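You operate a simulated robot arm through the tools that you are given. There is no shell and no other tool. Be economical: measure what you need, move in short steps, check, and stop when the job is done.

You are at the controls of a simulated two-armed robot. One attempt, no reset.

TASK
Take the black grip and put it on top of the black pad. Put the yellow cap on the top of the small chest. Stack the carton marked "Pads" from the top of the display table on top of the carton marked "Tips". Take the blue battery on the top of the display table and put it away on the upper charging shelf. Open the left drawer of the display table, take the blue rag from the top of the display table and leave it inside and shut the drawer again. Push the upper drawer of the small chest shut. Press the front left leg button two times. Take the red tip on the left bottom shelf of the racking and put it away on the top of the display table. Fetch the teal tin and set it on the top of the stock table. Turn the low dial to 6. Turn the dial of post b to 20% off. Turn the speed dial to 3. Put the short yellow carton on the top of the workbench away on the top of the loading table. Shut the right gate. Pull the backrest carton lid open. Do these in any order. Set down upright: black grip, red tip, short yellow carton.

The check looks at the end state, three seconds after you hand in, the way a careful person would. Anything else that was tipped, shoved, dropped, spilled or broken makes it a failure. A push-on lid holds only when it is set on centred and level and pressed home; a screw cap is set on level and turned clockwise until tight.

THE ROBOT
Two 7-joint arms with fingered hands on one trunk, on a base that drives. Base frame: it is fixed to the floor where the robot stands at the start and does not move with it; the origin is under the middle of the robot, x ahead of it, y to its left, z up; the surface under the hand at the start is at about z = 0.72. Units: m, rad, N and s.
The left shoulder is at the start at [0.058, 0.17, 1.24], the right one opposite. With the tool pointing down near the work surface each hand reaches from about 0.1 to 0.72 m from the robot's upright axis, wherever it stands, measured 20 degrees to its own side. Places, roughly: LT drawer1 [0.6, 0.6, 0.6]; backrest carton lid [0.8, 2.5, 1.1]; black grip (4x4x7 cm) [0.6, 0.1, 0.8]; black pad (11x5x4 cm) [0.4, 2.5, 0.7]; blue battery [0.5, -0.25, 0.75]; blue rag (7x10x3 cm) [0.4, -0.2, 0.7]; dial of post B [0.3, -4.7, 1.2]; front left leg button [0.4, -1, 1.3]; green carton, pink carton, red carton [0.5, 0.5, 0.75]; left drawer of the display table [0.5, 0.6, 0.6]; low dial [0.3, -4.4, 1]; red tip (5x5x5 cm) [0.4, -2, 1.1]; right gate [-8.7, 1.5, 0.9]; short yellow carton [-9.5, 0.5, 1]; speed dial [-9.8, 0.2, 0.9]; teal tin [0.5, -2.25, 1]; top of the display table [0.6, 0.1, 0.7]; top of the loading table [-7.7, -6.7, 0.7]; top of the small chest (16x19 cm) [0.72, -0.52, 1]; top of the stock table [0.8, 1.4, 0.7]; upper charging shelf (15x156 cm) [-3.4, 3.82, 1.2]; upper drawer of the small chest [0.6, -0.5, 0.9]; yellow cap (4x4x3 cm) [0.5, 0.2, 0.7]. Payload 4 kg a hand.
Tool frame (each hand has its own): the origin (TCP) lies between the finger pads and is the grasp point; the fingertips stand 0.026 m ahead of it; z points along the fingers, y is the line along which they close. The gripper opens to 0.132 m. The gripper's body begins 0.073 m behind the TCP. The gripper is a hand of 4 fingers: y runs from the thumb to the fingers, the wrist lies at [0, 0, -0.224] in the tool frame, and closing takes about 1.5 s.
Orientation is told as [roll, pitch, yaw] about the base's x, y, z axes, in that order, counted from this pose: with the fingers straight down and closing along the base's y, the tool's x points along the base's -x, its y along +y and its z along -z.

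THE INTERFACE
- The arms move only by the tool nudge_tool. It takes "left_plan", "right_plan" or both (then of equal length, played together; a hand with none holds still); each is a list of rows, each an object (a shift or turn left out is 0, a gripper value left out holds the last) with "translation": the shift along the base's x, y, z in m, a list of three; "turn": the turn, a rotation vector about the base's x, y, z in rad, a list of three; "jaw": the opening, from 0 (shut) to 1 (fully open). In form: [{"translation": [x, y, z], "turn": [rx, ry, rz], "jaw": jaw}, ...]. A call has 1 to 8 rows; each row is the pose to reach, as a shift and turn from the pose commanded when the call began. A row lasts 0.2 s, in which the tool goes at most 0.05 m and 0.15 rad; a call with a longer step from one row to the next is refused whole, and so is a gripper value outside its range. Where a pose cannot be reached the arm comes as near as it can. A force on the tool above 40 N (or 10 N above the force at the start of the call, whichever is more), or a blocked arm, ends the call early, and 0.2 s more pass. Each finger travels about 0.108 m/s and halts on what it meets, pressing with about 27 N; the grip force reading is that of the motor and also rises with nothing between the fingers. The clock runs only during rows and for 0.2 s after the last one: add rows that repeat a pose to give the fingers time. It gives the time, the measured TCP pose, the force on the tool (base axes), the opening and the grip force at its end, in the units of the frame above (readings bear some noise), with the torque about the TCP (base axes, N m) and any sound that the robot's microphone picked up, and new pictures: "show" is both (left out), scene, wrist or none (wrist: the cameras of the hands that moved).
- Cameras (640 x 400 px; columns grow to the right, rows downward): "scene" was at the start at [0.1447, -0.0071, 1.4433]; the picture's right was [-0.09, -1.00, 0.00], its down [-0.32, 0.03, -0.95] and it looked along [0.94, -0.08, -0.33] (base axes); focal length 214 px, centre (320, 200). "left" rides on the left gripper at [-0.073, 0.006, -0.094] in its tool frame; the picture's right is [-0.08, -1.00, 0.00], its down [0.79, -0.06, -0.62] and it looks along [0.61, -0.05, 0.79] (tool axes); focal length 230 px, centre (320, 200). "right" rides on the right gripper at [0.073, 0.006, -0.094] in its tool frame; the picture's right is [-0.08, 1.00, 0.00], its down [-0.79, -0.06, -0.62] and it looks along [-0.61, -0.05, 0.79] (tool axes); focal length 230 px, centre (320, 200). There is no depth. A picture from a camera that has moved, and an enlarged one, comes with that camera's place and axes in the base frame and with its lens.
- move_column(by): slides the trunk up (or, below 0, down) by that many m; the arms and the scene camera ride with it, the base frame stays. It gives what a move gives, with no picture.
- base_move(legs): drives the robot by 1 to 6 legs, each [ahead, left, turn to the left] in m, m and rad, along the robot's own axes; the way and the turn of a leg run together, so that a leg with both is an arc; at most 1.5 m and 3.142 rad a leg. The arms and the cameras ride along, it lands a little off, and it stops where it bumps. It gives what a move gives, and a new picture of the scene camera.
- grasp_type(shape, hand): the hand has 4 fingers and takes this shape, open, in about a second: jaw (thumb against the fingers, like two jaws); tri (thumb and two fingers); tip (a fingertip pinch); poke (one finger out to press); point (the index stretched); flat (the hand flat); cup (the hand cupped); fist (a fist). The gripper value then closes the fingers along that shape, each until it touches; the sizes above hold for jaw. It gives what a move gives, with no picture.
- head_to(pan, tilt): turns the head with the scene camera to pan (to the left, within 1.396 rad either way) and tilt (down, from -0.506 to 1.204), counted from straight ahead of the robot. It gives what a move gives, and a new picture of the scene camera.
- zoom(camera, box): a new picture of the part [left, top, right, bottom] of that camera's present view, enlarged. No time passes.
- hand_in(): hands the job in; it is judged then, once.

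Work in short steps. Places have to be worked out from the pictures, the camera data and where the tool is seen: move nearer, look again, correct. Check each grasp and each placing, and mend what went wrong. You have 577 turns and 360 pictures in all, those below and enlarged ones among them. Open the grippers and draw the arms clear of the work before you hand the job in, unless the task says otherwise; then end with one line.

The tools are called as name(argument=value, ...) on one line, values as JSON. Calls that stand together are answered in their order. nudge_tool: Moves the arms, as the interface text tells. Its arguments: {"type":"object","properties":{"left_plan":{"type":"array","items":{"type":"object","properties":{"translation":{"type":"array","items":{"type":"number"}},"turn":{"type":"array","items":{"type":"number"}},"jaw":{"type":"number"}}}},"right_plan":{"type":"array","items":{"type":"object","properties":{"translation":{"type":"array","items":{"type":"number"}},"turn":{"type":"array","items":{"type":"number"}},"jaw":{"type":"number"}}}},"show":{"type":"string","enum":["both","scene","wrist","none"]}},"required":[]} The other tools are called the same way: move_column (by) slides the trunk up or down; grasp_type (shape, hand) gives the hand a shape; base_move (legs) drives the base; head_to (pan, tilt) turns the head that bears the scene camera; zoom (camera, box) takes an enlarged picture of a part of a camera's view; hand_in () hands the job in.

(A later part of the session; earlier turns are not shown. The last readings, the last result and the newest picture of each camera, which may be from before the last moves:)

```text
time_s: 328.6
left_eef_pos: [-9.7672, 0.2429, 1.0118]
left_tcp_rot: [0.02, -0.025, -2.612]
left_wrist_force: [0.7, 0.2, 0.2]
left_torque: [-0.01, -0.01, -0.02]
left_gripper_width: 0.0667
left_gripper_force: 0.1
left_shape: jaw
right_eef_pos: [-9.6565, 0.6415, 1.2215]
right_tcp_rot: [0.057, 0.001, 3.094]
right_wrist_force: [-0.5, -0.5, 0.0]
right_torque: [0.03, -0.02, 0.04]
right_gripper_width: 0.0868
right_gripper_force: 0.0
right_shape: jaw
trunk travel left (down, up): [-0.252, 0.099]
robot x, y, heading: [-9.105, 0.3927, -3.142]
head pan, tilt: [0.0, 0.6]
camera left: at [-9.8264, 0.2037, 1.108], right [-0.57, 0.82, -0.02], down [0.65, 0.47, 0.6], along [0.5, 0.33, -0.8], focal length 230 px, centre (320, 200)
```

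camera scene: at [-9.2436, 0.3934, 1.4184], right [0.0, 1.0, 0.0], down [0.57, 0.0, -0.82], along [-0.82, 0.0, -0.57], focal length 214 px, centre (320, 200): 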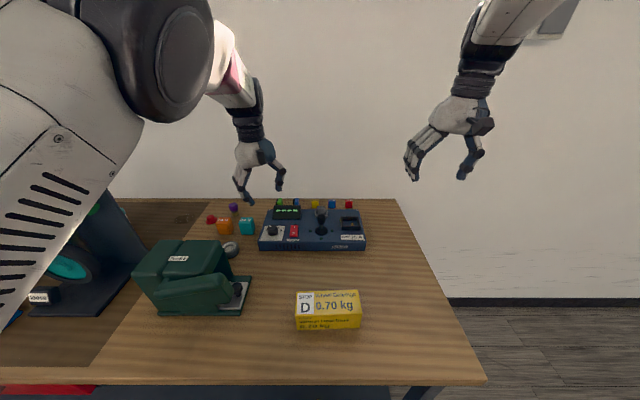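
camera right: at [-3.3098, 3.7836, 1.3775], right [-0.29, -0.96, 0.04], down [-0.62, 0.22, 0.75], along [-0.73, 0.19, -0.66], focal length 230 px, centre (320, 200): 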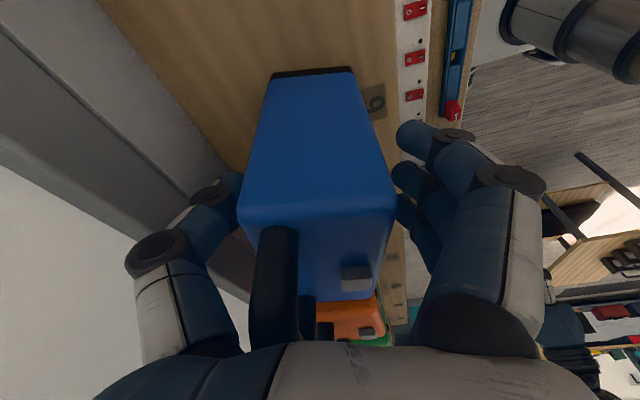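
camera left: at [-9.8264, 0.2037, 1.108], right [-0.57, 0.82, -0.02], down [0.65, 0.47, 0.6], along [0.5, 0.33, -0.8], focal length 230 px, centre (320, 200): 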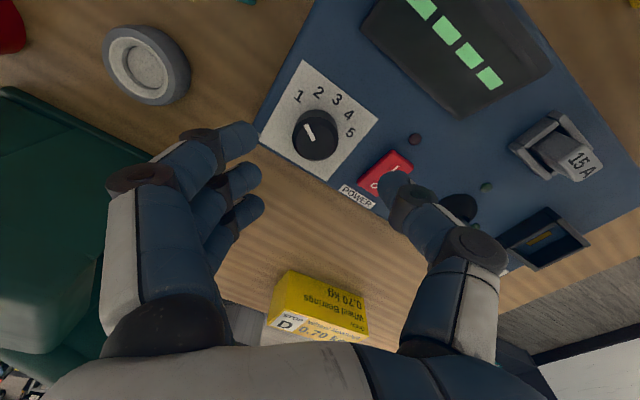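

Align precisely and descend onto the knob.

nudge_tool(left_plan=[{"translation": [-0.006, -0.009, -0.02], "turn": [0.03, -0.01, 0]}, {"translation": [-0.006, -0.009, -0.04], "turn": [0.03, -0.01, 0]}, {"translation": [-0.006, -0.009, -0.058], "turn": [0.03, -0.01, 0]}], show="wrist")

```text
time_s: 329.4
left_eef_pos: [-9.7718, 0.2366, 0.9527]
left_tcp_rot: [0.004, 0.002, -2.622]
left_wrist_force: [0.3, -0.1, 0.1]
left_torque: [0.03, 0.0, 0.01]
left_gripper_width: 0.0666
left_gripper_force: 0.0
left_shape: jaw
right_eef_pos: [-9.6572, 0.6428, 1.2211]
right_tcp_rot: [0.058, 0.002, 3.094]
right_wrist_force: [0.1, -0.3, -0.6]
right_torque: [-0.01, 0.01, -0.02]
right_gripper_width: 0.0871
right_gripper_force: 0.1
right_shape: jaw
trunk travel left (down, up): [-0.252, 0.099]
robot x, y, heading: [-9.1046, 0.3924, -3.141]
head pan, tilt: [0.0, 0.6]
camera left: at [-9.8327, 0.1967, 1.0467], right [-0.56, 0.83, 0.0], down [0.65, 0.44, 0.62], along [0.51, 0.34, -0.79], focal length 230 px, centre (320, 200)
```

left: 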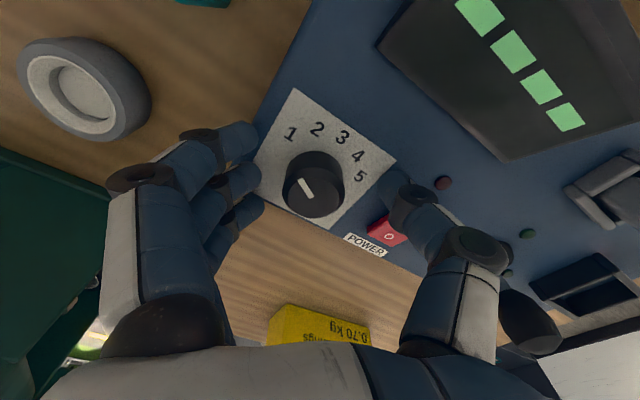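

Knob is between the fingers. Lower 5 mm and close.

nudge_tool(left_plan=[{"translation": [-0.001, -0.002, -0.005]}, {"translation": [-0.001, -0.002, -0.005], "jaw": 0.3}, {"translation": [-0.001, -0.002, -0.005], "jaw": 0.1}, {"translation": [-0.001, -0.002, -0.005], "jaw": 0.05}, {"translation": [-0.001, -0.002, -0.005], "jaw": 0.05}], show="wrist")

```text
time_s: 330.6
left_eef_pos: [-9.7728, 0.2367, 0.9517]
left_tcp_rot: [0.002, -0.007, -2.624]
left_wrist_force: [-9.3, 7.5, 25.1]
left_torque: [-0.07, 0.05, -0.12]
left_gripper_width: 0.0248
left_gripper_force: 26.8
left_shape: jaw
right_eef_pos: [-9.6559, 0.6434, 1.2218]
right_tcp_rot: [0.06, 0.0, 3.095]
right_wrist_force: [0.2, 0.4, 0.4]
right_torque: [0.01, 0.0, -0.01]
right_gripper_width: 0.0865
right_gripper_force: 0.1
right_shape: jaw
trunk travel left (down, up): [-0.252, 0.099]
robot x, y, heading: [-9.1048, 0.3932, -3.14]
head pan, tilt: [0.0, 0.6]
camera left: at [-9.8333, 0.1975, 1.0456], right [-0.56, 0.83, 0.0], down [0.65, 0.44, 0.61], along [0.51, 0.34, -0.79], focal length 230 px, centre (320, 200)
```

left: 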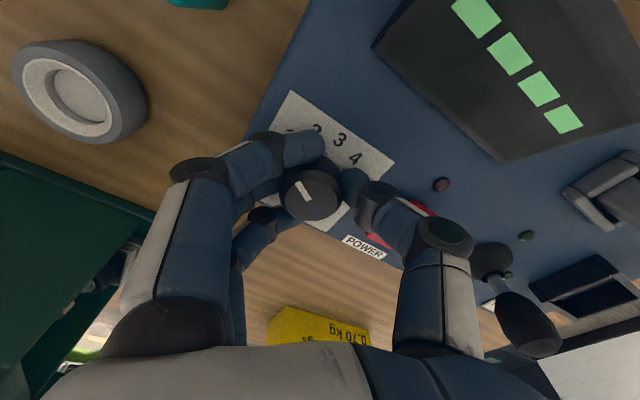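

Gripped. Rotate clockwise 1.0 rad.

nudge_tool(left_plan=[{"translation": [0, 0, 0.003], "turn": [0, 0, -0.14]}, {"translation": [0, 0, 0.003], "turn": [0, 0, -0.28]}, {"translation": [0, 0, 0.003], "turn": [0, 0, -0.42]}, {"translation": [0, 0, 0.003], "turn": [0, 0, -0.56]}, {"translation": [0, 0, 0.003], "turn": [0, 0, -0.7]}, {"translation": [0, 0, 0.003], "turn": [0, 0, -0.84]}, {"translation": [0, 0, 0.003], "turn": [0, 0, -0.98]}], show="wrist")

zoom(camera="left", box=[240, 110, 400, 230])

```text
time_s: 332.1
left_eef_pos: [-9.7702, 0.2386, 0.9513]
left_tcp_rot: [0.004, 0.003, 2.679]
left_wrist_force: [10.1, 19.1, 9.2]
left_torque: [0.42, -0.11, 0.15]
left_gripper_width: 0.0237
left_gripper_force: 26.7
left_shape: jaw
right_eef_pos: [-9.6553, 0.6427, 1.2219]
right_tcp_rot: [0.061, 0.0, 3.096]
right_wrist_force: [-0.5, 0.7, 0.2]
right_torque: [0.01, 0.0, 0.0]
right_gripper_width: 0.0868
right_gripper_force: 0.0
right_shape: jaw
trunk travel left (down, up): [-0.252, 0.099]
robot x, y, heading: [-9.1024, 0.3916, -3.137]
head pan, tilt: [0.0, 0.6]
camera left: at [-9.8378, 0.2665, 1.0458], right [0.38, 0.93, 0.0], down [0.73, -0.29, 0.62], along [0.57, -0.24, -0.79], focal length 230 px, centre (320, 200)
```

left: 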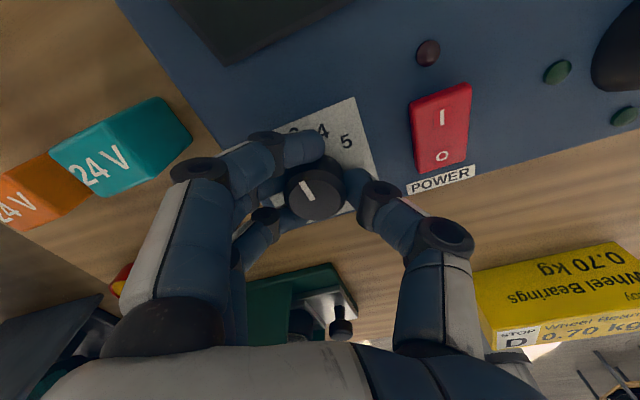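

```text
3.33 times, centred on (320, 170) of left
camera zoom: at [-9.8378, 0.2665, 1.0458], right [0.38, 0.93, 0.0], down [0.73, -0.29, 0.62], along [0.57, -0.24, -0.79], focal length 767 px, centre (320, 300)
```

zoom: 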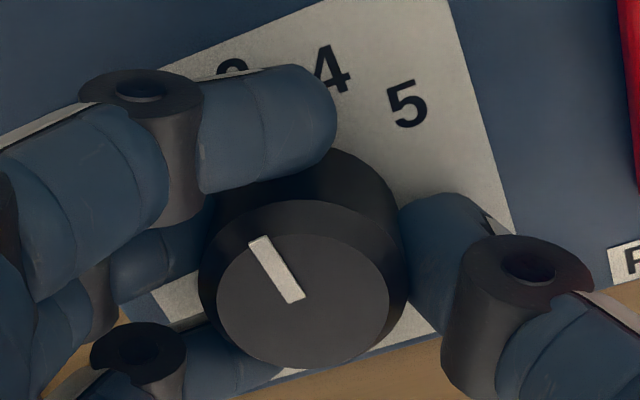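

Rotate a little further (−0.1), then release and check.

nudge_tool(left_plan=[{"turn": [0, 0, -0.1]}, {"turn": [0, 0, -0.1], "jaw": 0.3}, {"turn": [0, 0, -0.1], "jaw": 0.5}, {"turn": [0, 0, -0.1], "jaw": 0.5}, {"translation": [0, 0, 0.04], "turn": [0, 0, -0.1]}, {"translation": [0, 0, 0.08], "turn": [0, 0, -0.1]}, {"translation": [0.0, 0, 0.12], "turn": [0, 0, -0.1]}], show="wrist")

zoom(camera="left", box=[270, 50, 400, 150])

```text
time_s: 333.8
left_eef_pos: [-9.7713, 0.2362, 1.0715]
left_tcp_rot: [0.003, 0.002, 2.583]
left_wrist_force: [-0.1, 0.8, 0.6]
left_torque: [0.0, 0.02, 0.04]
left_gripper_width: 0.0655
left_gripper_force: 0.0
left_shape: jaw
right_eef_pos: [-9.6548, 0.6424, 1.2216]
right_tcp_rot: [0.059, 0.0, 3.095]
right_wrist_force: [0.5, 0.2, -0.3]
right_torque: [0.01, 0.02, -0.02]
right_gripper_width: 0.0867
right_gripper_force: 0.1
right_shape: jaw
trunk travel left (down, up): [-0.252, 0.099]
robot x, y, heading: [-9.1059, 0.3945, -3.139]
head pan, tilt: [0.0, 0.6]
camera left: at [-9.8359, 0.2707, 1.1665], right [0.46, 0.89, 0.0], down [0.7, -0.36, 0.62], along [0.55, -0.29, -0.79], focal length 230 px, centre (320, 200)
```

left: 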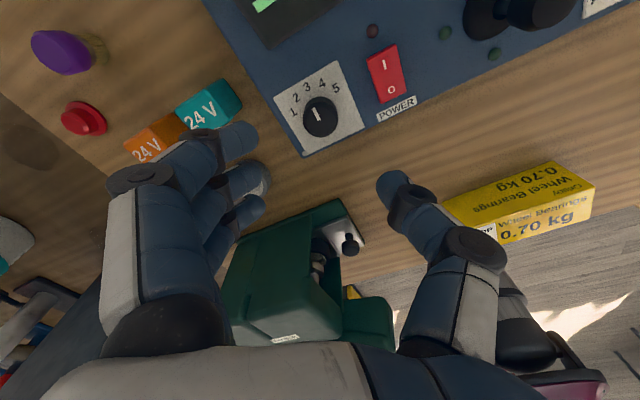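

```text
4.00 times, centred on (335, 100) of left
camera zoom: at [-9.8359, 0.2707, 1.1665], right [0.46, 0.89, 0.0], down [0.7, -0.36, 0.62], along [0.55, -0.29, -0.79], focal length 920 px, centre (260, 600)
```

zoom: 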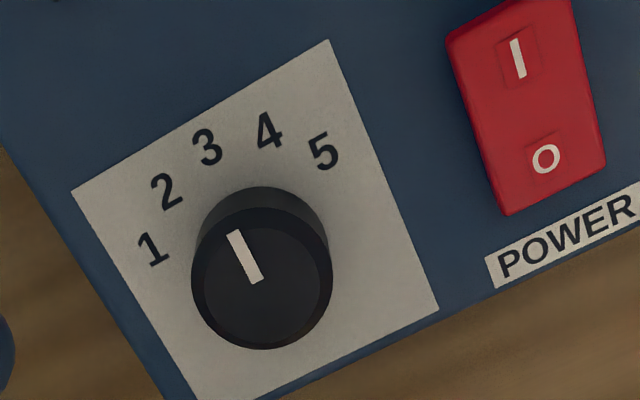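

Pointer is on 3. Now retract the left hand, and bring the right hand over the yellow carton, turning +90°.

nudge_tool(left_plan=[{"translation": [0.0, 0, 0.05]}, {"translation": [0.0, -0.01, 0.1], "turn": [0, 0, 0.1]}, {"translation": [0.04, -0.03, 0.12], "turn": [0, 0, 0.2]}, {"translation": [0.08, -0.05, 0.13], "turn": [0, 0, 0.3]}, {"translation": [0.12, -0.07, 0.13], "turn": [0, 0, 0.4]}, {"translation": [0.16, -0.09, 0.13], "turn": [0, 0, 0.5]}, {"translation": [0.2, -0.1, 0.13], "turn": [0, 0, 0.56]}, {"translation": [0.22, -0.1, 0.13], "turn": [0, 0, 0.56]}], right_plan=[{"translation": [0.01, -0.02, 0], "turn": [0, 0, 0.14]}, {"translation": [0.03, -0.05, 0], "turn": [0, 0, 0.28]}, {"translation": [0.05, -0.08, 0], "turn": [0, 0, 0.42]}, {"translation": [0.07, -0.11, 0], "turn": [0, 0, 0.56]}, {"translation": [0.09, -0.14, 0], "turn": [0, 0, 0.7]}, {"translation": [0.11, -0.17, 0], "turn": [0, 0, 0.84]}, {"translation": [0.12, -0.2, 0], "turn": [0, 0, 0.98]}, {"translation": [0.13, -0.22, 0], "turn": [0, 0, 1.12]}], show="none")

nudge_tool(right_plan=[{"translation": [0.0, 0, -0.03], "turn": [0, 0, 0.14]}, {"translation": [0.0, 0, -0.06], "turn": [0, 0, 0.28]}, {"translation": [0.0, 0, -0.09], "turn": [0, 0, 0.42]}, {"translation": [0, 0, -0.11], "turn": [0, 0, 0.47]}], show="both")

```text
refused: row 2 steps farther than a row can; nothing moved
```

```text
time_s: 334.8
left_eef_pos: [-9.7726, 0.2362, 1.0714]
left_tcp_rot: [0.003, 0.002, 2.579]
left_wrist_force: [-0.2, 0.6, 0.3]
left_torque: [-0.02, 0.0, 0.01]
left_gripper_width: 0.0656
left_gripper_force: 0.0
left_shape: jaw
right_eef_pos: [-9.657, 0.6579, 1.1166]
right_tcp_rot: [0.1, -0.032, -2.763]
right_wrist_force: [1.0, 0.1, -0.4]
right_torque: [0.01, -0.03, 0.01]
right_gripper_width: 0.0872
right_gripper_force: 0.0
right_shape: jaw
trunk travel left (down, up): [-0.252, 0.099]
robot x, y, heading: [-9.1042, 0.3955, -3.14]
head pan, tilt: [0.0, 0.6]
camera scene: at [-9.2425, 0.3934, 1.4187], right [0.0, 1.0, 0.0], down [0.57, 0.0, -0.83], along [-0.83, 0.0, -0.57], focal length 214 px, centre (320, 200)
camera right: at [-9.5892, 0.6894, 1.2071], right [0.3, -0.95, 0.1], down [-0.76, -0.17, 0.63], along [-0.58, -0.27, -0.77], focal length 230 px, centre (320, 200)
```

scene: 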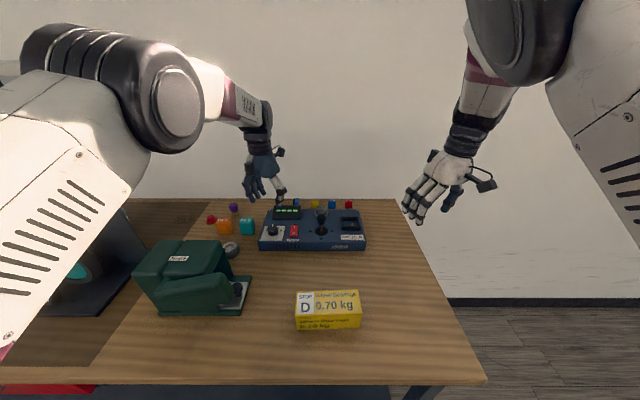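
right: 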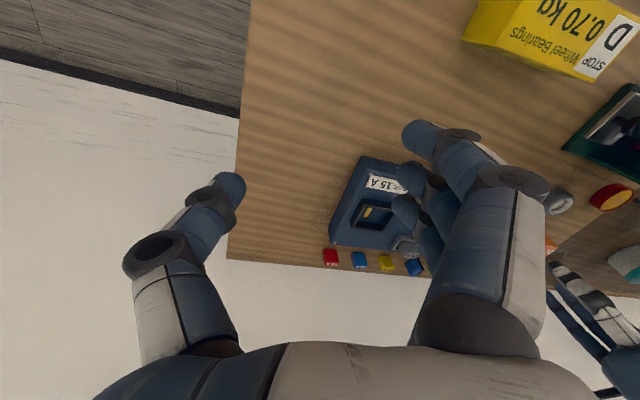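

nudge_tool(left_plan=[{"translation": [0.0, 0, 0.045]}, {"translation": [0.0, -0.01, 0.085], "turn": [0, 0, 0.1]}, {"translation": [0.04, -0.02, 0.1], "turn": [0, 0, 0.2]}, {"translation": [0.08, -0.04, 0.11], "turn": [0, 0, 0.3]}, {"translation": [0.12, -0.06, 0.11], "turn": [0, 0, 0.4]}, {"translation": [0.16, -0.08, 0.11], "turn": [0, 0, 0.5]}, {"translation": [0.2, -0.09, 0.11], "turn": [0, 0, 0.56]}, {"translation": [0.24, -0.1, 0.11], "turn": [0, 0, 0.56]}], right_plan=[{"translation": [0, -0.02, 0.03], "turn": [-0.1, 0, 0.1]}, {"translation": [0.02, -0.05, 0.03], "turn": [-0.1, 0.03, 0.22]}, {"translation": [0.04, -0.09, 0.03], "turn": [-0.1, 0.03, 0.35]}, {"translation": [0.06, -0.12, 0.03], "turn": [-0.1, 0.03, 0.48]}, {"translation": [0.08, -0.15, 0.03], "turn": [-0.1, 0.03, 0.61]}, {"translation": [0.1, -0.18, 0.03], "turn": [-0.1, 0.03, 0.74]}, {"translation": [0.12, -0.21, 0.03], "turn": [-0.1, 0.03, 0.87]}, {"translation": [0.13, -0.24, 0.03], "turn": [-0.1, 0.03, 1.0]}], show="wrist")

```text
time_s: 336.6
left_eef_pos: [-9.5304, 0.133, 1.1837]
left_tcp_rot: [0.005, -0.001, 3.14]
left_wrist_force: [-0.3, -1.1, 0.5]
left_torque: [-0.02, 0.02, 0.03]
left_gripper_width: 0.0656
left_gripper_force: 0.0
left_shape: jaw
right_eef_pos: [-9.5351, 0.4044, 1.1563]
right_tcp_rot: [0.114, -0.175, -1.756]
right_wrist_force: [-0.3, -1.1, 0.6]
right_torque: [0.05, 0.01, 0.01]
right_gripper_width: 0.0871
right_gripper_force: 0.0
right_shape: jaw
trunk travel left (down, up): [-0.252, 0.099]
robot x, y, heading: [-9.1046, 0.3965, -3.139]
head pan, tilt: [0.0, 0.6]
camera right: at [-9.523, 0.4926, 1.2361], right [0.96, -0.24, 0.12], down [-0.25, -0.63, 0.73], along [-0.1, -0.74, -0.67], focal length 230 px, centre (320, 200)
camera left: at [-9.6037, 0.1277, 1.2772], right [-0.08, 1.0, 0.0], down [0.78, 0.06, 0.62], along [0.62, 0.05, -0.79], focal length 230 px, centre (320, 200)
```

right: 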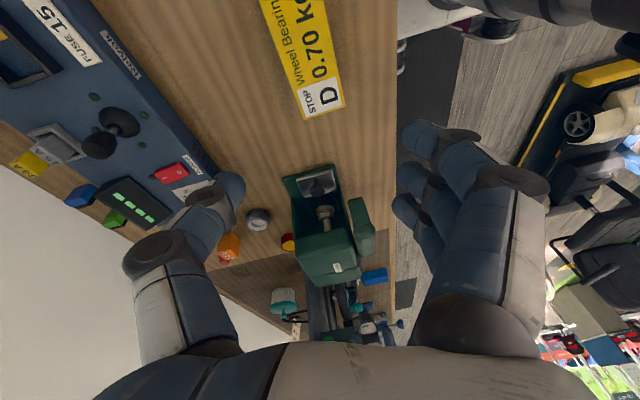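
left: 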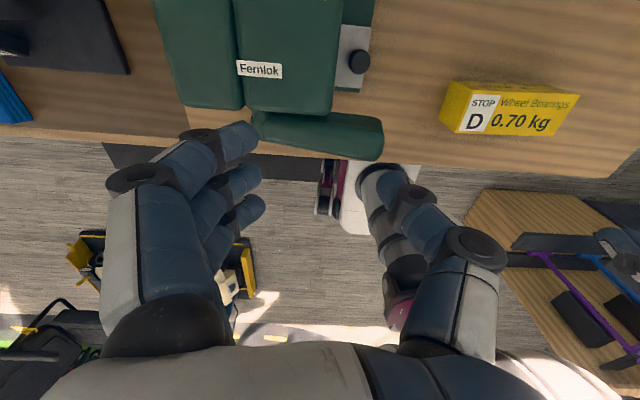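

Level the right hand over the carton (centre ≈ (−9.525, 0.415)) and lower.

nudge_tool(right_plan=[{"translation": [0.003, 0.003, -0.0], "turn": [0.1, 0.04, 0.08]}, {"translation": [0.008, 0.008, -0.02], "turn": [0.19, 0.08, 0.12]}, {"translation": [0.01, 0.01, -0.05], "turn": [0.19, 0.08, 0.17]}], show="wrist")

```text
time_s: 337.6
left_eef_pos: [-9.5336, 0.135, 1.1831]
left_tcp_rot: [0.006, 0.003, 3.143]
left_wrist_force: [-0.3, 0.3, 1.0]
left_torque: [-0.01, -0.02, -0.04]
left_gripper_width: 0.0653
left_gripper_force: 0.0
left_shape: jaw
right_eef_pos: [-9.5121, 0.4268, 1.1249]
right_tcp_rot: [-0.012, -0.039, -1.568]
right_wrist_force: [0.0, 0.5, 0.5]
right_torque: [-0.02, 0.0, 0.04]
right_gripper_width: 0.0866
right_gripper_force: 0.1
right_shape: jaw
right hand out of reach, approached as far as the arm can: row 2, 3
trunk travel left (down, up): [-0.252, 0.099]
robot x, y, heading: [-9.1045, 0.3912, -3.143]
head pan, tilt: [0.0, 0.6]
stopped in row 3 (right hand): the arm was blocked; the commanded pose is now the measured one
camera right: at [-9.5069, 0.5037, 1.2156], right [1.0, -0.07, -0.01], down [-0.05, -0.76, 0.65], along [-0.05, -0.65, -0.76], focal length 230 px, centre (320, 200)
```

right: 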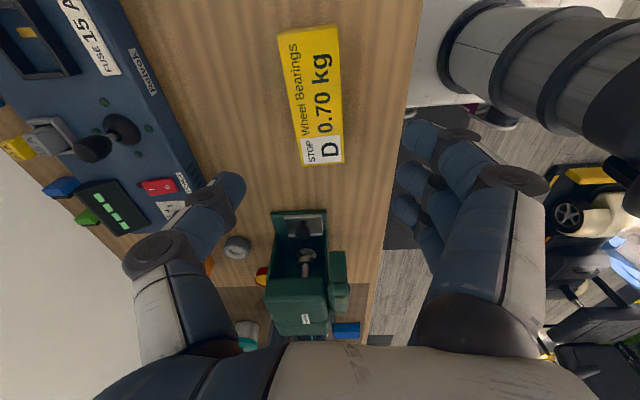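

Too close; back the base 0.1 m and move it left 0.18 m.

nudge_tool(left_plan=[{"translation": [0.03, 0, 0.03]}, {"translation": [0.06, 0, 0.06]}], show="none")

base_move(legs=[[-0.1, 0.18, 0]])

nudge_tool(right_plan=[{"translation": [-0.04, 0.0, 0]}, {"translation": [-0.08, 0.02, 0]}, {"translation": [-0.1, 0.06, 0]}, {"translation": [-0.11, 0.1, 0]}, {"translation": [-0.11, 0.14, 0]}, {"translation": [-0.11, 0.175, 0], "turn": [0.03, 0, 0]}], show="wrist")

```text
time_s: 338.1
left_eef_pos: [-9.5109, 0.1112, 1.2253]
left_tcp_rot: [-0.073, -0.005, -3.131]
left_wrist_force: [-0.2, 0.5, -0.1]
left_torque: [0.0, -0.01, -0.03]
left_gripper_width: 0.0656
left_gripper_force: 0.0
left_shape: jaw
left hand out of reach, approached as far as the arm can: row 1, 2
right_eef_pos: [-9.5128, 0.4261, 1.1245]
right_tcp_rot: [-0.012, -0.038, -1.567]
right_wrist_force: [-0.4, -0.1, 0.4]
right_torque: [0.03, -0.03, -0.01]
right_gripper_width: 0.0871
right_gripper_force: 0.0
right_shape: jaw
trunk travel left (down, up): [-0.252, 0.099]
robot x, y, heading: [-9.103, 0.3933, -3.142]
head pan, tilt: [0.0, 0.6]
```

```text
time_s: 340.4
left_eef_pos: [-9.4068, -0.0737, 1.2221]
left_tcp_rot: [-0.07, 0.005, -3.128]
left_wrist_force: [-0.2, -0.1, -0.1]
left_torque: [0.0, 0.01, -0.02]
left_gripper_width: 0.0658
left_gripper_force: 0.1
left_shape: jaw
right_eef_pos: [-9.4102, 0.2428, 1.1251]
right_tcp_rot: [-0.014, -0.038, -1.564]
right_wrist_force: [0.5, -0.1, 0.1]
right_torque: [0.05, -0.01, -0.01]
right_gripper_width: 0.0868
right_gripper_force: 0.1
right_shape: jaw
trunk travel left (down, up): [-0.252, 0.099]
robot x, y, heading: [-9.0054, 0.2126, -3.139]
head pan, tilt: [0.0, 0.6]
camera scene: at [-9.1407, 0.2102, 1.4187], right [0.0, 1.0, 0.0], down [0.56, 0.0, -0.83], along [-0.83, 0.0, -0.56], focal length 214 px, centre (320, 200)
```

scene: 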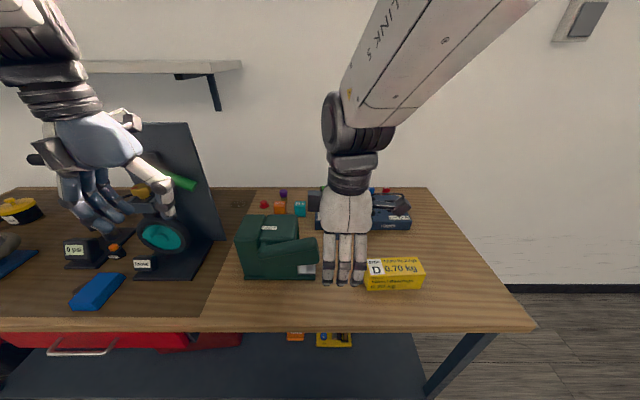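

```text
time_s: 341.8
left_eef_pos: [-9.4092, -0.0736, 1.2222]
left_tcp_rot: [-0.077, 0.004, -3.127]
left_wrist_force: [0.3, 0.9, 0.1]
left_torque: [-0.01, -0.01, -0.02]
left_gripper_width: 0.0656
left_gripper_force: 0.2
left_shape: jaw
right_eef_pos: [-9.5227, 0.4291, 1.1311]
right_tcp_rot: [-0.021, -0.077, -1.602]
right_wrist_force: [0.2, 1.3, -0.2]
right_torque: [0.01, 0.0, 0.04]
right_gripper_width: 0.0871
right_gripper_force: 0.0
right_shape: jaw
trunk travel left (down, up): [-0.252, 0.099]
robot x, y, heading: [-9.002, 0.2105, -3.142]
head pan, tilt: [0.0, 0.6]
camera right: at [-9.5144, 0.5088, 1.2187], right [0.99, -0.11, -0.02], down [-0.07, -0.73, 0.68], along [-0.09, -0.67, -0.74], focal length 230 px, centre (320, 200)
```

right: 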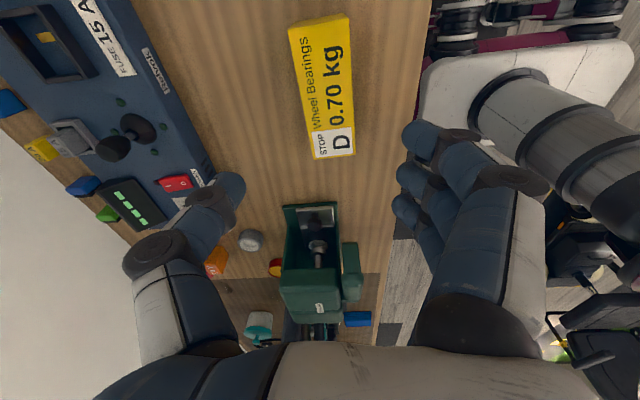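

Carton centred below. Level, rotate +0.1 to match, descend to 0.99.

nudge_tool(right_plan=[{"translation": [0, 0, -0.035], "turn": [0.076, -0.023, 0.05]}, {"translation": [0, 0, -0.075], "turn": [0.076, -0.023, 0.1]}, {"translation": [0, 0, -0.115], "turn": [0.076, -0.023, 0.1]}, {"translation": [0, 0, -0.14], "turn": [0.076, -0.023, 0.1]}], show="both")

```text
time_s: 342.8
left_eef_pos: [-9.4079, -0.0735, 1.2203]
left_tcp_rot: [-0.076, 0.006, -3.124]
left_wrist_force: [-0.2, 0.2, -1.2]
left_torque: [0.02, 0.0, 0.0]
left_gripper_width: 0.0657
left_gripper_force: 0.1
left_shape: jaw
right_eef_pos: [-9.5254, 0.431, 0.9926]
right_tcp_rot: [-0.004, 0.01, -1.522]
right_wrist_force: [0.0, 0.8, 0.6]
right_torque: [0.01, 0.0, -0.02]
right_gripper_width: 0.0867
right_gripper_force: 0.1
right_shape: jaw
trunk travel left (down, up): [-0.252, 0.099]
robot x, y, heading: [-9.0029, 0.212, -3.143]
head pan, tilt: [0.0, 0.6]
camera scene: at [-9.1411, 0.2106, 1.4186], right [0.0, 1.0, 0.0], down [0.57, 0.0, -0.82], along [-0.82, 0.0, -0.57], focal length 214 px, centre (320, 200)
camera right: at [-9.5245, 0.503, 1.0862], right [1.0, -0.03, 0.0], down [-0.02, -0.79, 0.61], along [-0.02, -0.61, -0.79], focal length 230 px, centre (320, 200)
```

scene: 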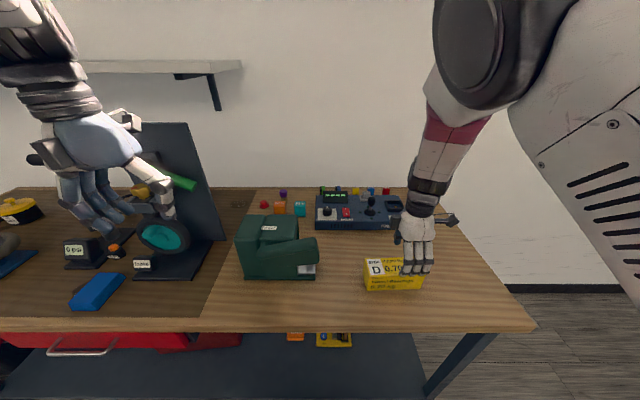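
right: 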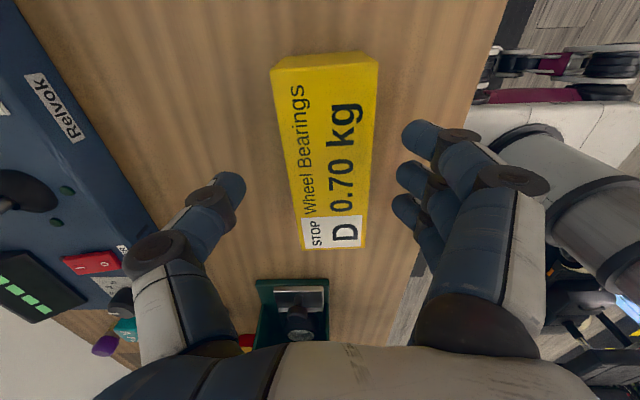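

Descend to z≈0.915 and grip.

nudge_tool(right_plan=[{"translation": [0.003, 0, -0.03]}, {"translation": [0.003, 0, -0.06]}, {"translation": [0.003, 0, -0.078]}, {"translation": [0.003, 0, -0.078], "jaw": 0.45}, {"translation": [0.003, 0, -0.078], "jaw": 0.3}, {"translation": [0.003, 0, -0.078], "jaw": 0.2}, {"translation": [0.003, 0, -0.078], "jaw": 0.2}], show="both")

```text
time_s: 344.4
left_eef_pos: [-9.4078, -0.0765, 1.2223]
left_tcp_rot: [-0.08, 0.003, -3.125]
left_wrist_force: [0.5, -0.2, -0.1]
left_torque: [0.03, 0.02, -0.01]
left_gripper_width: 0.0655
left_gripper_force: 0.0
left_shape: jaw
right_eef_pos: [-9.5223, 0.4358, 0.9114]
right_tcp_rot: [0.004, 0.027, -1.531]
right_wrist_force: [-5.5, -8.2, 18.7]
right_torque: [-0.17, 0.19, 0.07]
right_gripper_width: 0.0546
right_gripper_force: 27.4
right_shape: jaw
trunk travel left (down, up): [-0.252, 0.099]
robot x, y, heading: [-9.0004, 0.2112, -3.136]
head pan, tilt: [0.0, 0.6]
camera scene: at [-9.1401, 0.2087, 1.419], right [0.0, 1.0, 0.0], down [0.56, 0.0, -0.83], along [-0.83, 0.0, -0.56], focal length 214 px, centre (320, 200)
camera right: at [-9.5207, 0.5056, 1.0061], right [1.0, -0.04, 0.0], down [-0.03, -0.8, 0.59], along [-0.02, -0.59, -0.8], focal length 230 px, centre (320, 200)
```

scene: 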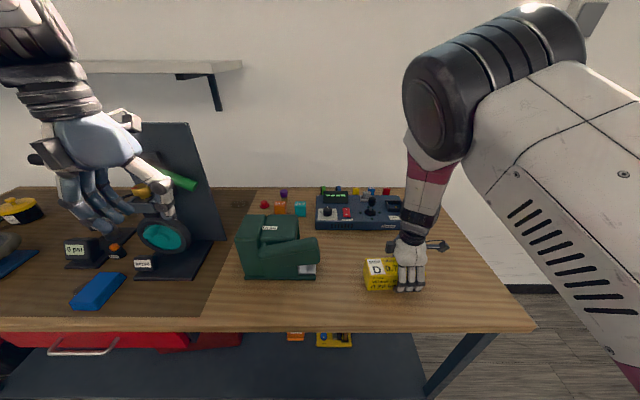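
right: 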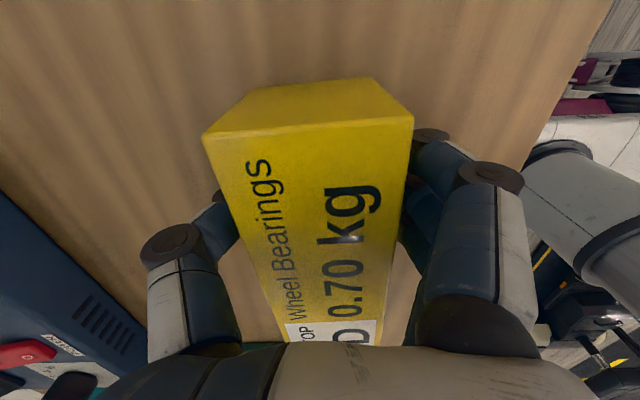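

Gripped at 5.5 cm. Lift.

nudge_tool(right_plan=[{"translation": [0, 0, 0.03]}, {"translation": [0, 0, 0.07]}, {"translation": [0, 0, 0.11]}, {"translation": [0, 0, 0.15]}, {"translation": [0.02, 0, 0.19]}, {"translation": [0.04, 0, 0.23]}], show="both")

```text
time_s: 345.8
left_eef_pos: [-9.4066, -0.0735, 1.2227]
left_tcp_rot: [-0.075, 0.002, -3.127]
left_wrist_force: [0.3, -0.3, 0.1]
left_torque: [-0.01, 0.05, 0.01]
left_gripper_width: 0.0654
left_gripper_force: 0.0
left_shape: jaw
right_eef_pos: [-9.4764, 0.4256, 1.1334]
right_tcp_rot: [0.02, -0.005, -1.503]
right_wrist_force: [1.4, 0.0, -7.1]
right_torque: [0.18, 0.07, 0.01]
right_gripper_width: 0.0541
right_gripper_force: 26.5
right_shape: jaw
trunk travel left (down, up): [-0.252, 0.099]
robot x, y, heading: [-9.0005, 0.2116, -3.141]
head pan, tilt: [0.0, 0.6]
camera scene: at [-9.1399, 0.2104, 1.4188], right [0.0, 1.0, 0.0], down [0.56, 0.0, -0.83], along [-0.83, 0.0, -0.56], focal length 214 px, centre (320, 200)
camera right: at [-9.4788, 0.499, 1.2266], right [1.0, -0.01, 0.02], down [-0.02, -0.78, 0.62], along [0.01, -0.62, -0.78], focal length 230 px, centre (320, 200)
```

scene: 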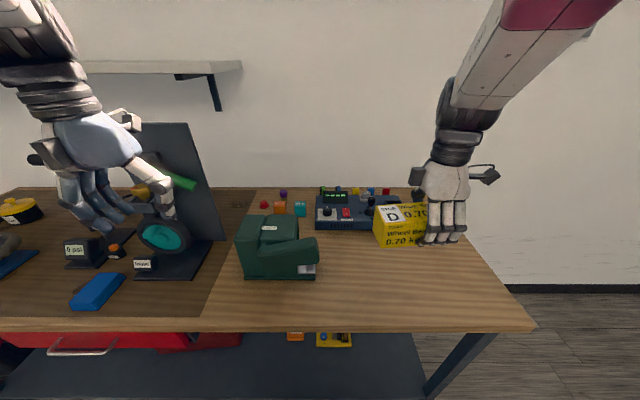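
right: 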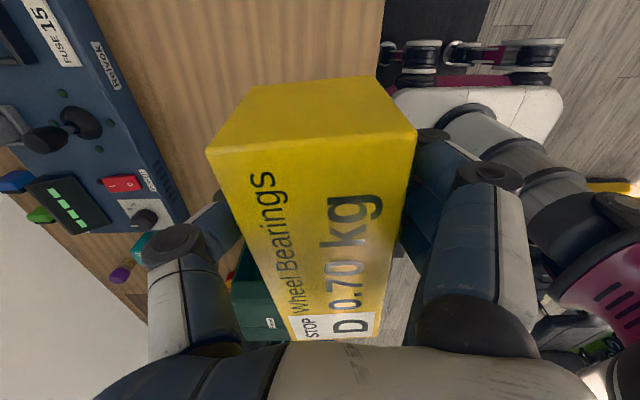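

Carton held. Move along to get a view of the stand from behind.

base_move(legs=[[-0.15, 0, 0], [0, -0.75, 0]])

head_to(pan=-1.39, tilt=0.6)

```text
time_s: 353.9
left_eef_pos: [-9.2644, 0.6918, 1.2215]
left_tcp_rot: [-0.076, 0.005, -3.123]
left_wrist_force: [-0.6, 0.1, -0.4]
left_torque: [0.01, 0.02, 0.01]
left_gripper_width: 0.0657
left_gripper_force: 0.1
left_shape: jaw
right_eef_pos: [-9.3359, 1.1885, 1.1384]
right_tcp_rot: [0.007, -0.007, -1.492]
right_wrist_force: [-0.2, 0.7, -6.8]
right_torque: [0.18, 0.02, 0.01]
right_gripper_width: 0.0539
right_gripper_force: 27.0
right_shape: jaw
trunk travel left (down, up): [-0.252, 0.099]
robot x, y, heading: [-8.856, 0.9765, -3.135]
head pan, tilt: [0.0, 0.6]
camera scene: at [-8.9974, 0.9769, 1.4186], right [0.0, 1.0, 0.0], down [0.57, 0.0, -0.82], along [-0.82, 0.0, -0.57], focal length 214 px, centre (320, 200)
```

scene: 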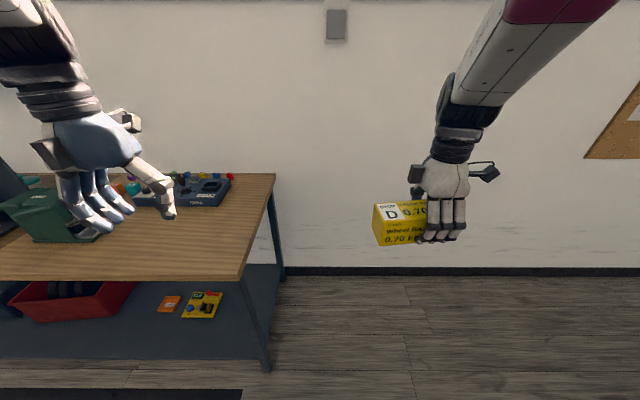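

```text
time_s: 355.4
left_eef_pos: [-9.2646, 0.6914, 1.2205]
left_tcp_rot: [-0.079, 0.006, -3.122]
left_wrist_force: [0.1, 0.7, -1.0]
left_torque: [0.0, 0.04, 0.01]
left_gripper_width: 0.0659
left_gripper_force: 0.1
left_shape: jaw
right_eef_pos: [-9.3372, 1.1878, 1.1373]
right_tcp_rot: [0.009, -0.016, -1.5]
right_wrist_force: [0.5, -0.7, -6.0]
right_torque: [0.19, 0.03, -0.01]
right_gripper_width: 0.0541
right_gripper_force: 27.0
right_shape: jaw
trunk travel left (down, up): [-0.252, 0.099]
robot x, y, heading: [-8.8572, 0.9738, -3.137]
head pan, tilt: [-1.389, 0.6]
camera scene: at [-8.9969, 0.9865, 1.4186], right [0.11, 0.99, 0.0], down [0.56, -0.06, -0.83], along [-0.82, 0.09, -0.56], focal length 214 px, centre (320, 200)
```

scene: 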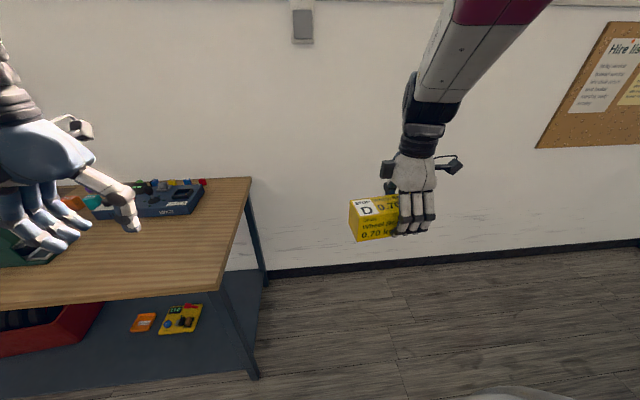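

The arm blocks the head. Drive into the space behind the stand and turn around to face it.

base_move(legs=[[0.0, -0.22, 0], [0.5, 0, 0], [0, -0.3, 0], [0, 0, 1.57], [0, 0, 1.55]])

head_to(pan=0, tilt=0.65)

```text
time_s: 356.9
left_eef_pos: [-9.2665, 0.7668, 1.2217]
left_tcp_rot: [-0.083, 0.006, -3.126]
left_wrist_force: [-0.1, -0.2, -1.1]
left_torque: [-0.01, 0.0, 0.0]
left_gripper_width: 0.0657
left_gripper_force: 0.0
left_shape: jaw
right_eef_pos: [-9.336, 1.2667, 1.1386]
right_tcp_rot: [0.011, -0.024, -1.509]
right_wrist_force: [0.4, -0.1, -6.7]
right_torque: [0.19, 0.03, -0.02]
right_gripper_width: 0.0539
right_gripper_force: 26.8
right_shape: jaw
trunk travel left (down, up): [-0.252, 0.099]
robot x, y, heading: [-8.8595, 1.0529, 3.141]
head pan, tilt: [-1.389, 0.6]
stopped in leg 1: the robot was blocked; the commanded pose is now the measured one
camera scene: at [-8.9975, 1.0635, 1.4182], right [0.14, 0.99, 0.0], down [0.56, -0.08, -0.82], along [-0.81, 0.11, -0.57], focal length 214 px, centre (320, 200)
```

scene: 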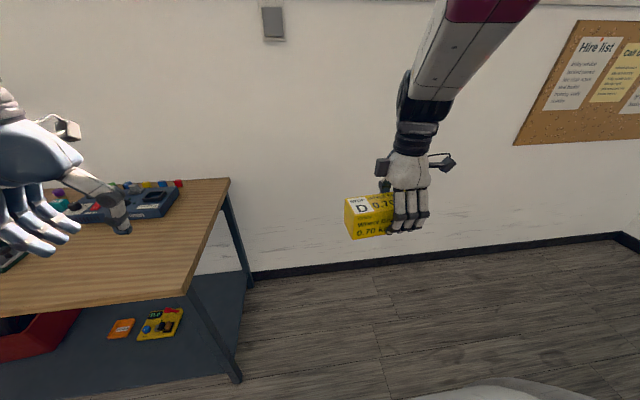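

```text
time_s: 358.4
left_eef_pos: [-9.2652, 0.7671, 1.2222]
left_tcp_rot: [-0.081, 0.005, -3.126]
left_wrist_force: [0.0, 0.2, 0.1]
left_torque: [0.01, -0.02, -0.04]
left_gripper_width: 0.0657
left_gripper_force: 0.0
left_shape: jaw
right_eef_pos: [-9.335, 1.266, 1.1373]
right_tcp_rot: [0.009, -0.019, -1.504]
right_wrist_force: [0.5, -0.3, -6.7]
right_torque: [0.16, 0.02, 0.02]
right_gripper_width: 0.0541
right_gripper_force: 27.4
right_shape: jaw
trunk travel left (down, up): [-0.252, 0.099]
robot x, y, heading: [-8.8571, 1.0483, 3.14]
head pan, tilt: [0.0, 0.649]
camera scene: at [-8.9967, 1.0513, 1.4143], right [0.0, 1.0, 0.0], down [0.6, 0.0, -0.8], along [-0.8, 0.0, -0.6], focal length 214 px, centre (320, 200)
```

scene: 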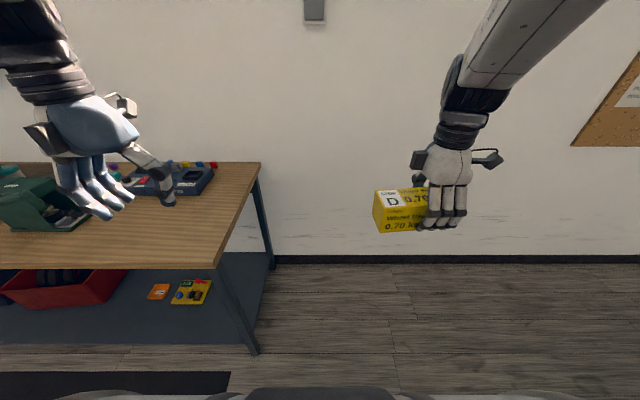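

The base touched the stand. Move left 4 cm, forward 0.5, then right and turn.

base_move(legs=[[0.0, 0.04, 0], [0.5, 0, 0], [0, -0.45, 0]])

```text
time_s: 366.2
left_eef_pos: [-9.7799, 1.1763, 1.2212]
left_tcp_rot: [-0.079, 0.005, -3.117]
left_wrist_force: [0.2, 0.7, 0.2]
left_torque: [0.01, -0.01, -0.01]
left_gripper_width: 0.0656
left_gripper_force: 0.1
left_shape: jaw
right_eef_pos: [-9.8539, 1.6759, 1.138]
right_tcp_rot: [0.012, -0.019, -1.498]
right_wrist_force: [0.8, 0.4, -7.6]
right_torque: [0.16, 0.03, 0.02]
right_gripper_width: 0.0536
right_gripper_force: 26.5
right_shape: jaw
trunk travel left (down, up): [-0.252, 0.099]
robot x, y, heading: [-9.3765, 1.4652, -3.13]
head pan, tilt: [0.0, 0.649]
camera scene: at [-9.5133, 1.4636, 1.4143], right [-0.01, 1.0, 0.0], down [0.6, 0.0, -0.8], along [-0.8, -0.01, -0.6], focal length 214 px, centre (320, 200)
```

scene: 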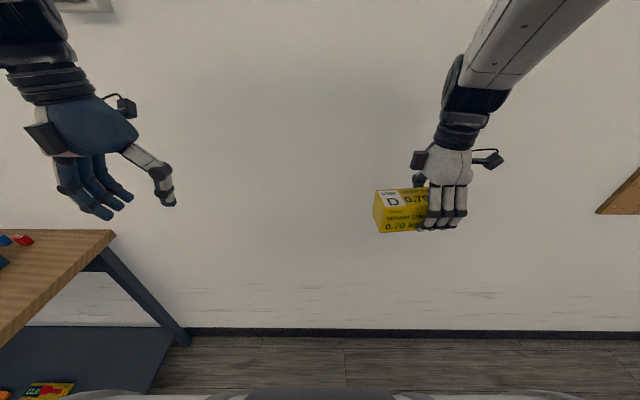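

Turn around left.

base_move(legs=[[0, 0, 1.57], [0, 0, 1.56]])

zoom(camera="scene", box=[120, 60, 520, 400])

```text
time_s: 374.2
left_eef_pos: [-8.9714, 1.7466, 1.2214]
left_tcp_rot: [-0.081, 0.004, 0.018]
left_wrist_force: [-0.4, -0.3, 0.2]
left_torque: [-0.01, -0.01, 0.03]
left_gripper_width: 0.0656
left_gripper_force: 0.1
left_shape: jaw
right_eef_pos: [-8.9, 1.2492, 1.1376]
right_tcp_rot: [0.011, -0.019, 1.636]
right_wrist_force: [-0.3, 0.4, -6.7]
right_torque: [-0.17, -0.01, 0.0]
right_gripper_width: 0.0535
right_gripper_force: 27.2
right_shape: jaw
trunk travel left (down, up): [-0.252, 0.099]
robot x, y, heading: [-9.374, 1.4643, -0.003]
head pan, tilt: [0.0, 0.649]
camera scene: at [-9.2373, 1.4646, 1.4143], right [0.0, -1.0, 0.0], down [-0.6, 0.0, -0.8], along [0.8, 0.0, -0.6], focal length 214 px, centre (320, 200)
```

scene: 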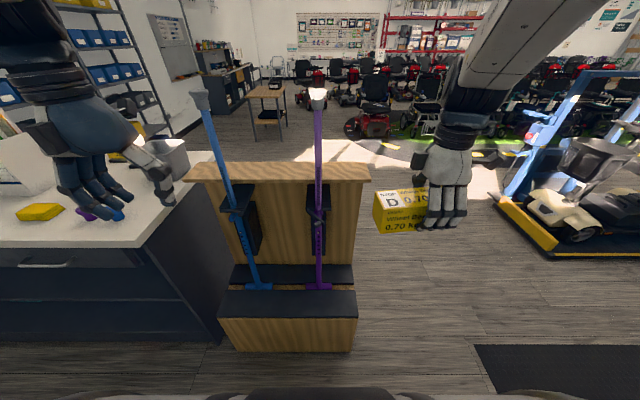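

```text
1.18 times, centred on (320, 230) of scene
camera zoom: at [-9.2373, 1.4646, 1.4143], right [0.0, -1.0, 0.0], down [-0.6, 0.0, -0.8], along [0.8, 0.0, -0.6], focal length 252 px, centre (320, 165)
```

zoom: 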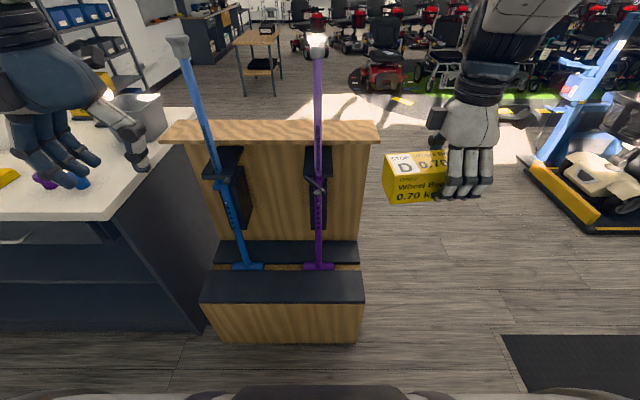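

zoom(camera="scene", box=[200, 160, 360, 260])

zoom(camera="scene", box=[290, 170, 350, 230])

```text
4.00 times, centred on (280, 210) of scene
camera zoom: at [-9.2373, 1.4646, 1.4143], right [0.0, -1.0, 0.0], down [-0.6, 0.0, -0.8], along [0.8, 0.0, -0.6], focal length 858 px, centre (480, 160)
```

zoom: 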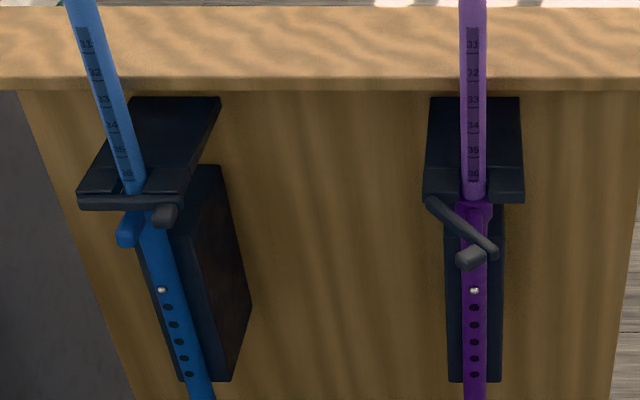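

```text
6.67 times, centred on (320, 200) of scene
camera zoom: at [-9.2373, 1.4646, 1.4143], right [0.0, -1.0, 0.0], down [-0.6, 0.0, -0.8], along [0.8, 0.0, -0.6], focal length 1430 px, centre (320, 200)
```

zoom: 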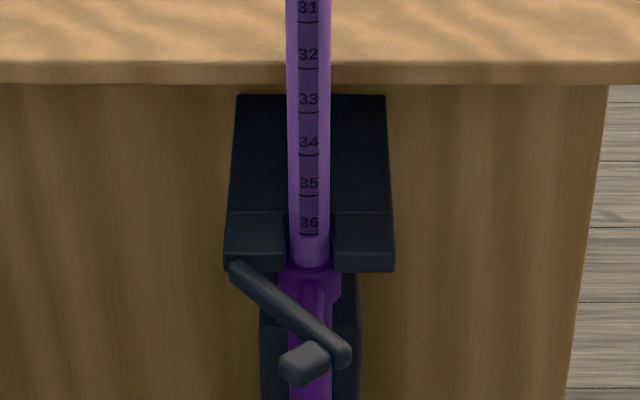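

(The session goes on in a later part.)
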